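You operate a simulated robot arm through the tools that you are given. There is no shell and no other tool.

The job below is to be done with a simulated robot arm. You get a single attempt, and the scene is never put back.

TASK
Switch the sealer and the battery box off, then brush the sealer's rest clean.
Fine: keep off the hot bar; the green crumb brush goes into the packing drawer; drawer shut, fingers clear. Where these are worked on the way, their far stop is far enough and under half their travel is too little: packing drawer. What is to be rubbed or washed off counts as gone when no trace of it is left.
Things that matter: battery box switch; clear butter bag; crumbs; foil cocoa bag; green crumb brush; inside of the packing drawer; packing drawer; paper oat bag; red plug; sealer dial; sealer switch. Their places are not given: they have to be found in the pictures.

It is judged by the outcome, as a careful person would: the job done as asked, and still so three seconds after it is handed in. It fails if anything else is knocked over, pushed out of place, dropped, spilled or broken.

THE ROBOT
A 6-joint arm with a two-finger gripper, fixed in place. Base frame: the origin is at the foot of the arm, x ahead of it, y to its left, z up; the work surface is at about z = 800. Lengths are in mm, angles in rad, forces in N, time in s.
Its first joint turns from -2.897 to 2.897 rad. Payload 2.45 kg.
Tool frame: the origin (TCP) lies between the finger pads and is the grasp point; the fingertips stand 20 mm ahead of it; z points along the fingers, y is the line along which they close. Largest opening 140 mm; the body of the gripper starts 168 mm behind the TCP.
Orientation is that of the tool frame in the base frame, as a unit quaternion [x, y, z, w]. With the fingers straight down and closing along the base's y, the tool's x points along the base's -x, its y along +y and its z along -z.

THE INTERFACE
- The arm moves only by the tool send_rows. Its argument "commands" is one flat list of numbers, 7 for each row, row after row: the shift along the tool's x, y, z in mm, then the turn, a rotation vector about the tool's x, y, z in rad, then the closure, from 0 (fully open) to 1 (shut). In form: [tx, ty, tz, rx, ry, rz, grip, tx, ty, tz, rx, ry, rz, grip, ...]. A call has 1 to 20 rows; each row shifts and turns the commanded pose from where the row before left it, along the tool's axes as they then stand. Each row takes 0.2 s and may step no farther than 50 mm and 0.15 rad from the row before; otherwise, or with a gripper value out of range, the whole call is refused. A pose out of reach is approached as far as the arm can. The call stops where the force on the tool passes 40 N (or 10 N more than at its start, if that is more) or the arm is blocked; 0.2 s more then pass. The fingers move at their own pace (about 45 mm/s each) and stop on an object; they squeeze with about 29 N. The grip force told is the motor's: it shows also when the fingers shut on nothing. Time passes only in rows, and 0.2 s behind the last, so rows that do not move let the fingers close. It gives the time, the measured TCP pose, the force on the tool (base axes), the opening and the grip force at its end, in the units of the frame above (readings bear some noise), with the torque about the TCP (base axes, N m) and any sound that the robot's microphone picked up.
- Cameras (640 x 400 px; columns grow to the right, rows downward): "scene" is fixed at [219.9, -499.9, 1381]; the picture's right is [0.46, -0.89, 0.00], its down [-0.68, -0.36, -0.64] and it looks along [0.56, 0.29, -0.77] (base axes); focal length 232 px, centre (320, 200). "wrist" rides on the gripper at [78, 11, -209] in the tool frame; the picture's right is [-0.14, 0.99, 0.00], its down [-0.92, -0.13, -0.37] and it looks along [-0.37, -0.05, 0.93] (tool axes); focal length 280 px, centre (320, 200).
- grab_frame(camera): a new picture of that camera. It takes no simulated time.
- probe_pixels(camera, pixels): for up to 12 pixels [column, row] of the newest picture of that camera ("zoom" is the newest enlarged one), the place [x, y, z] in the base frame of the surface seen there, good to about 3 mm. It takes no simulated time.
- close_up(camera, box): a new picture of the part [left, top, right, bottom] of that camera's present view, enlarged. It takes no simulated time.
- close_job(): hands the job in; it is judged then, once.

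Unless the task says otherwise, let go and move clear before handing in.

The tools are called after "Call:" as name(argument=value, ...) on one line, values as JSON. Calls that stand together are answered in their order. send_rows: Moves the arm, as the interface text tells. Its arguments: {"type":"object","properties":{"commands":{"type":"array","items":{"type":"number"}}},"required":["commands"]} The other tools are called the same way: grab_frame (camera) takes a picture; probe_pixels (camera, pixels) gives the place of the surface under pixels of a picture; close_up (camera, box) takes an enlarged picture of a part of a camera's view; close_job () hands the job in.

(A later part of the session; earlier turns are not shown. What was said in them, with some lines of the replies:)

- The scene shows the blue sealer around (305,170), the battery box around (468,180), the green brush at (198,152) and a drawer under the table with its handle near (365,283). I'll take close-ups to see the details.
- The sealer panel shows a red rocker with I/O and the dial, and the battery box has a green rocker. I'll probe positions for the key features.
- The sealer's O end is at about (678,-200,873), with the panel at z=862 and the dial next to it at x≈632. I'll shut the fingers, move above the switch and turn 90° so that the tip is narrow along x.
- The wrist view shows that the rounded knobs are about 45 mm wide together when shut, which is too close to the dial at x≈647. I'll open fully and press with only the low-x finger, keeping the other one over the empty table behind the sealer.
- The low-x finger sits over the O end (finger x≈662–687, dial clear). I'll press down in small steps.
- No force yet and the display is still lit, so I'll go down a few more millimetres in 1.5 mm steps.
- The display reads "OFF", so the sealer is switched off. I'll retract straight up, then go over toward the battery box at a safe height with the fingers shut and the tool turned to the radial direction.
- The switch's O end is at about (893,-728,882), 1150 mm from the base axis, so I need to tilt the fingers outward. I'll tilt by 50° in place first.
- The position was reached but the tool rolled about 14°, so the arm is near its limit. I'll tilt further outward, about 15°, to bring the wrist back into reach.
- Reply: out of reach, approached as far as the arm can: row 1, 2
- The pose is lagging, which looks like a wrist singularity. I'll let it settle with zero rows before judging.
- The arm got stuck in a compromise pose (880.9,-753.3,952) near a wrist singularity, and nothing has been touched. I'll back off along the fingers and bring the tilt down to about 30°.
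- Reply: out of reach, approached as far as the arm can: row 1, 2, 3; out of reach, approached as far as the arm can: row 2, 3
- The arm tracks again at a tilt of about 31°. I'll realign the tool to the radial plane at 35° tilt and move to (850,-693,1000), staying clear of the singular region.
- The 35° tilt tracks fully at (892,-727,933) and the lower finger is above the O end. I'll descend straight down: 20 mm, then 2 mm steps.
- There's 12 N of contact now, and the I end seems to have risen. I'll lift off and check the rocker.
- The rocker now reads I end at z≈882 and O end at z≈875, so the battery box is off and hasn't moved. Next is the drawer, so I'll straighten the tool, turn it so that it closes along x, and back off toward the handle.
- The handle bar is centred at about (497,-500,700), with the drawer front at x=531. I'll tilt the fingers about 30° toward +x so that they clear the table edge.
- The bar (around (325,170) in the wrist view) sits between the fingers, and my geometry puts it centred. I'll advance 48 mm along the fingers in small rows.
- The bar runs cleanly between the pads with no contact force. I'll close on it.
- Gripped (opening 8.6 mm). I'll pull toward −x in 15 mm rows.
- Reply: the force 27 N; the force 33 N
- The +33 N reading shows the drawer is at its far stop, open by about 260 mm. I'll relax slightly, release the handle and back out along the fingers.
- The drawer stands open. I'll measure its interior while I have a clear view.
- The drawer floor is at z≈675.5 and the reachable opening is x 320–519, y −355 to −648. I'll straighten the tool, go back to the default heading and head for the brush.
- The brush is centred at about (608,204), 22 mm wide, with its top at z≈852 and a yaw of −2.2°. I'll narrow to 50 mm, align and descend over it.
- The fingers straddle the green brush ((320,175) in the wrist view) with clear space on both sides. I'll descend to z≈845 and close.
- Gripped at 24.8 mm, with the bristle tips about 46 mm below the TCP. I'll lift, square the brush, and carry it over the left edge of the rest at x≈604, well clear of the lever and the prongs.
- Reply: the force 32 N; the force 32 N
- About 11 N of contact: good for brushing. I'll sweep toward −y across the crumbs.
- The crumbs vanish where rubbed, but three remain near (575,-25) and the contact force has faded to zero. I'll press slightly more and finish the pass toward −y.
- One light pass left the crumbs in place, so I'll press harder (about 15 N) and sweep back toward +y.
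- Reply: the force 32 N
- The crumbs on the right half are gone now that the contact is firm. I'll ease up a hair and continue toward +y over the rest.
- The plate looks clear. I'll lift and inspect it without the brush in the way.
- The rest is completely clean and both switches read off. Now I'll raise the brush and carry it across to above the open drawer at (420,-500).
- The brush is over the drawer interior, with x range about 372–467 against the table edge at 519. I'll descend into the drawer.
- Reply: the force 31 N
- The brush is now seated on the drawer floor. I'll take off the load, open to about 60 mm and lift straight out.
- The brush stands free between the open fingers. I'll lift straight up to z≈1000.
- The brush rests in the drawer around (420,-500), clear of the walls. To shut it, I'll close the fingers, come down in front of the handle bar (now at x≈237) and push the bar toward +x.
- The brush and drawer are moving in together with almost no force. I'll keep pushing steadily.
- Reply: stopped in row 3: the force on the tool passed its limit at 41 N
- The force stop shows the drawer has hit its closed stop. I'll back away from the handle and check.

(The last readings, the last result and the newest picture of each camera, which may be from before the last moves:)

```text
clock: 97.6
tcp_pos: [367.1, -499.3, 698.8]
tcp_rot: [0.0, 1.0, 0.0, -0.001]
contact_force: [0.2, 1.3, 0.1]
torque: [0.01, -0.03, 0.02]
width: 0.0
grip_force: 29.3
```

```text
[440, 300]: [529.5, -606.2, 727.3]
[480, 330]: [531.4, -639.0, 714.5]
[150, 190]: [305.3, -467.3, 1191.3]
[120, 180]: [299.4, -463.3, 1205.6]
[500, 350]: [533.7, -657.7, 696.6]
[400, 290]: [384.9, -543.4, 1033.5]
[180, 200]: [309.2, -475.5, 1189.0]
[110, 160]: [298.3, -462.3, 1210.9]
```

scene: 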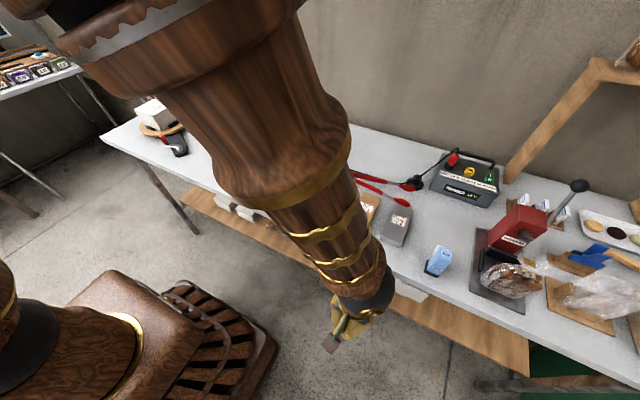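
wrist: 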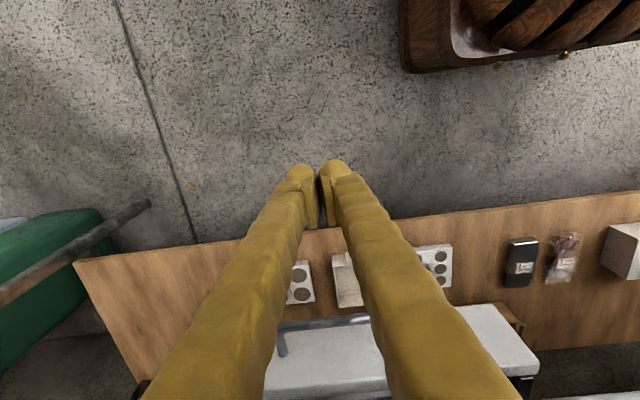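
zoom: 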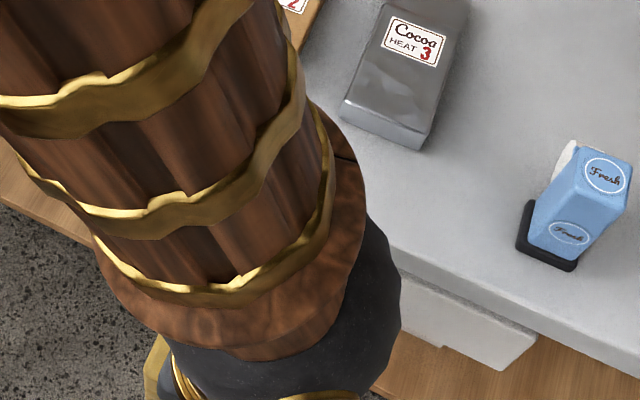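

The drawer front is back at x≈531.5, where it was at the start, so it's shut. I'll raise the arm clear and do a final check of the whole scene.

Call:
send_rows(commands=[10, 0, -45, 0, 0, 0, 1, 10, 0, -45, 0, 0, 0, 1, 20, 0, -45, 0, 0, 0, 1, 20, 0, -45, 0, 0, 0, 1, 20, 0, -45, 0, 0, 0, 1, 20, 0, -45, 0, 0, 0, 1, 20, 0, -45, 0, 0, 0, 1, 40, 0, 0, 0, 0, 0, 1, 0, 0, 0, 0, 0, 0, 1])

Call:
grab_frame(camera="scene")

Call:
close_up(camera="scene", box=[300, 210, 450, 310])

Call:
probe_pixels(camera="zoom", pixels=[[440, 300], [480, 330], [150, 190], [120, 180], [500, 350], [400, 290], [250, 230], [110, 160]])

Call:
close_up(camera="scene", box=[210, 100, 350, 220])

Call:
close_up(camera="scene", box=[400, 130, 520, 220])

```text
clock: 99.6
tcp_pos: [208.9, -499.8, 1013.8]
tcp_rot: [0.0, 1.0, 0.001, -0.001]
contact_force: [-0.5, -0.2, -0.1]
torque: [0.0, 0.05, -0.04]
width: 0.0
grip_force: 29.2
```

```text
taken
```

scene: 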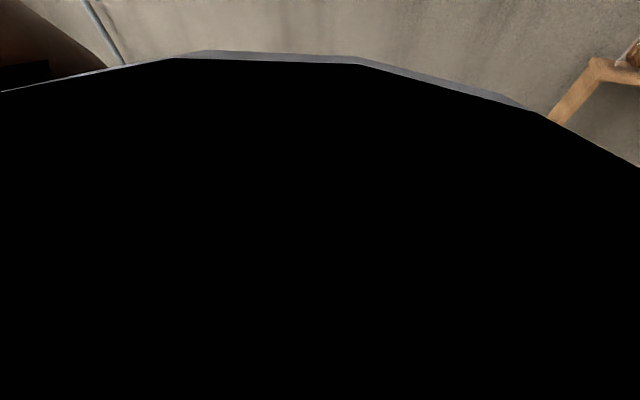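

```text
4.00 times, centred on (375, 260) of scene
```

zoom: 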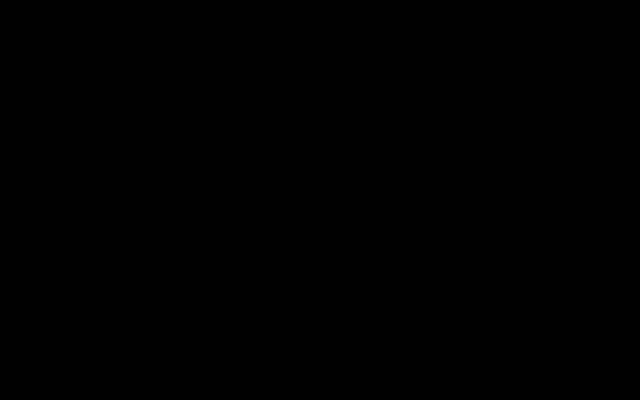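

```text
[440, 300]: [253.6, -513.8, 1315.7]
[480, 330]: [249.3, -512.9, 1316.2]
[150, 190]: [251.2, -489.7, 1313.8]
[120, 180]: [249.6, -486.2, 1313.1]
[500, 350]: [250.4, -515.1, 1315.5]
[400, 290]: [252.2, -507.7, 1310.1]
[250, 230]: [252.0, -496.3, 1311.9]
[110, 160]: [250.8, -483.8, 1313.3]
```

```text
3.33 times, centred on (280, 160) of scene
```

zoom: 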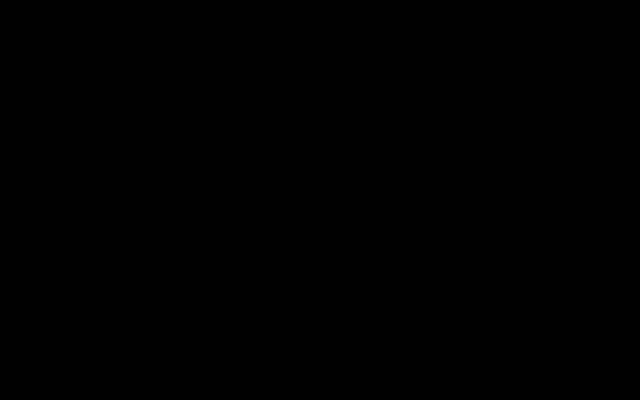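

```text
4.44 times, centred on (460, 175) of scene
```

zoom: 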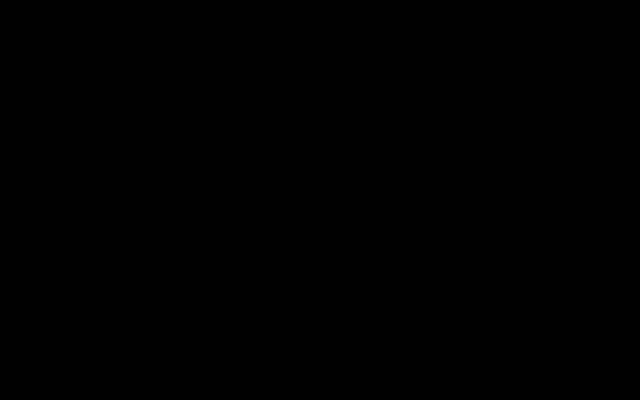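

The wrist is just blocking the camera lens. I'll move aside to get a clear view.

Call:
send_rows(commands=[-45, 10, -5, 0, 0, 0, 1, -45, 10, -5, 0, 0, 0, 1, -45, 10, -5, 0, 0, 0, 1, -45, 10, -5, 0, 0, 0, 1, -30, 35, -5, 0, 0, 0, 1, -30, 35, -5, 0, 0, 0, 1, -15, 45, -5, 0, 0, 0, 1, -15, 45, -5, 0, 0, 0, 1, 0, 45, 0, 0, 0, 0, 1, 0, 45, 0, 0, 0, 0, 1, 0, 45, 0, 0, 0, 0, 1, 0, 45, 0, 0, 0, 0, 1, 0, 45, 0, 0, 0, 0, 1, 0, 45, 0, 0, 0, 0, 1])

Call:
grab_frame(camera="scene")

Call:
close_up(camera="scene", box=[300, 210, 450, 310])

Call:
probe_pixels(camera="zoom", pixels=[[440, 300], [480, 330], [150, 190], [120, 180], [500, 350], [400, 290], [250, 230], [110, 160]])

Call:
close_up(camera="scene", box=[210, 100, 350, 220])

Call:
close_up(camera="scene", box=[400, 130, 520, 220])

```text
clock: 102.6
tcp_pos: [481.4, -28.5, 1041.7]
tcp_rot: [0.0, 1.0, 0.002, -0.012]
contact_force: [0.4, -0.1, 0.9]
torque: [0.04, 0.01, 0.0]
width: 0.0
grip_force: 28.9
```

```text
taken
```

scene: 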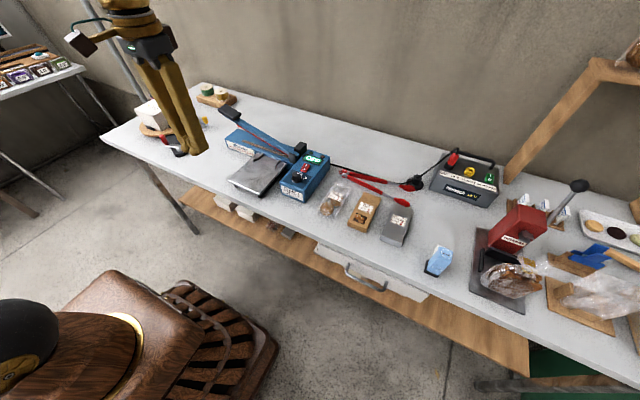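

```text
4.00 times, centred on (375, 260) of scene
```

zoom: 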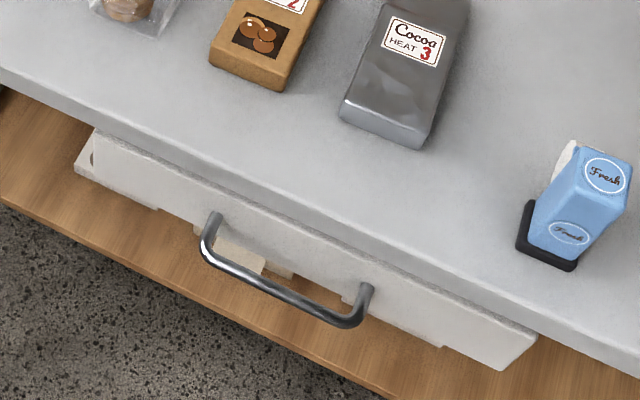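

```text
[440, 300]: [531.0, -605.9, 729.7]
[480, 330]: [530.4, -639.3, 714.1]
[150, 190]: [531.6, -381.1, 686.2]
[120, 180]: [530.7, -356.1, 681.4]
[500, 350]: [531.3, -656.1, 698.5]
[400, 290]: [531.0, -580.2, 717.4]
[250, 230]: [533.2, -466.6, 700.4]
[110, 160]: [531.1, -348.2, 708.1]
```

```text
3.33 times, centred on (280, 160) of scene
```

zoom: 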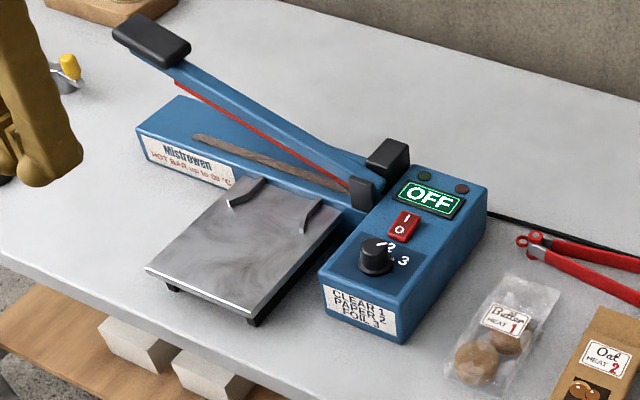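

```text
4.44 times, centred on (460, 175) of scene
```

zoom: 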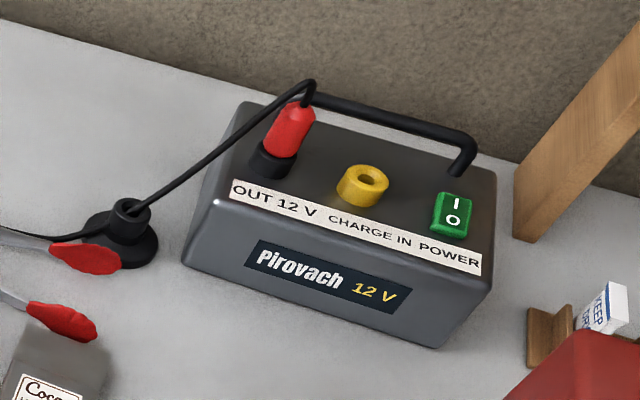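

Everything checks out: the display reads "OFF", the battery rocker's O end is down, the rest has no crumbs, the drawer front is back at x≈531, and the dial, plug and bags haven't moved. The arm is clear with the gripper empty, so I'm handing in.

Call:
close_job()

```text
The job is handed in.
```

The job is finished and handed in; the result of the judging isn't shown to me.

- **Sealer:** it is switched off and the display reads "OFF". The dial was left as it was.
- **Battery box:** its switch is now on O. The box and the red plug stayed in place.
- **Sealer rest:** it is brushed clean, with no crumbs visible in the close-ups. The first pass was too light to shift them, so I swept again with firmer pressure. The brush and fingers stayed off the hot bar.
- **Green crumb brush:** it was standing on the floor of the packing drawer when last seen, before the drawer shut fully.
- **Packing drawer:** it was opened to its far stop, then pushed shut. The front is back where it was at the start, and the fingers are clear.

The bags and everything else I could see on the bench look unmoved in the final pictures.
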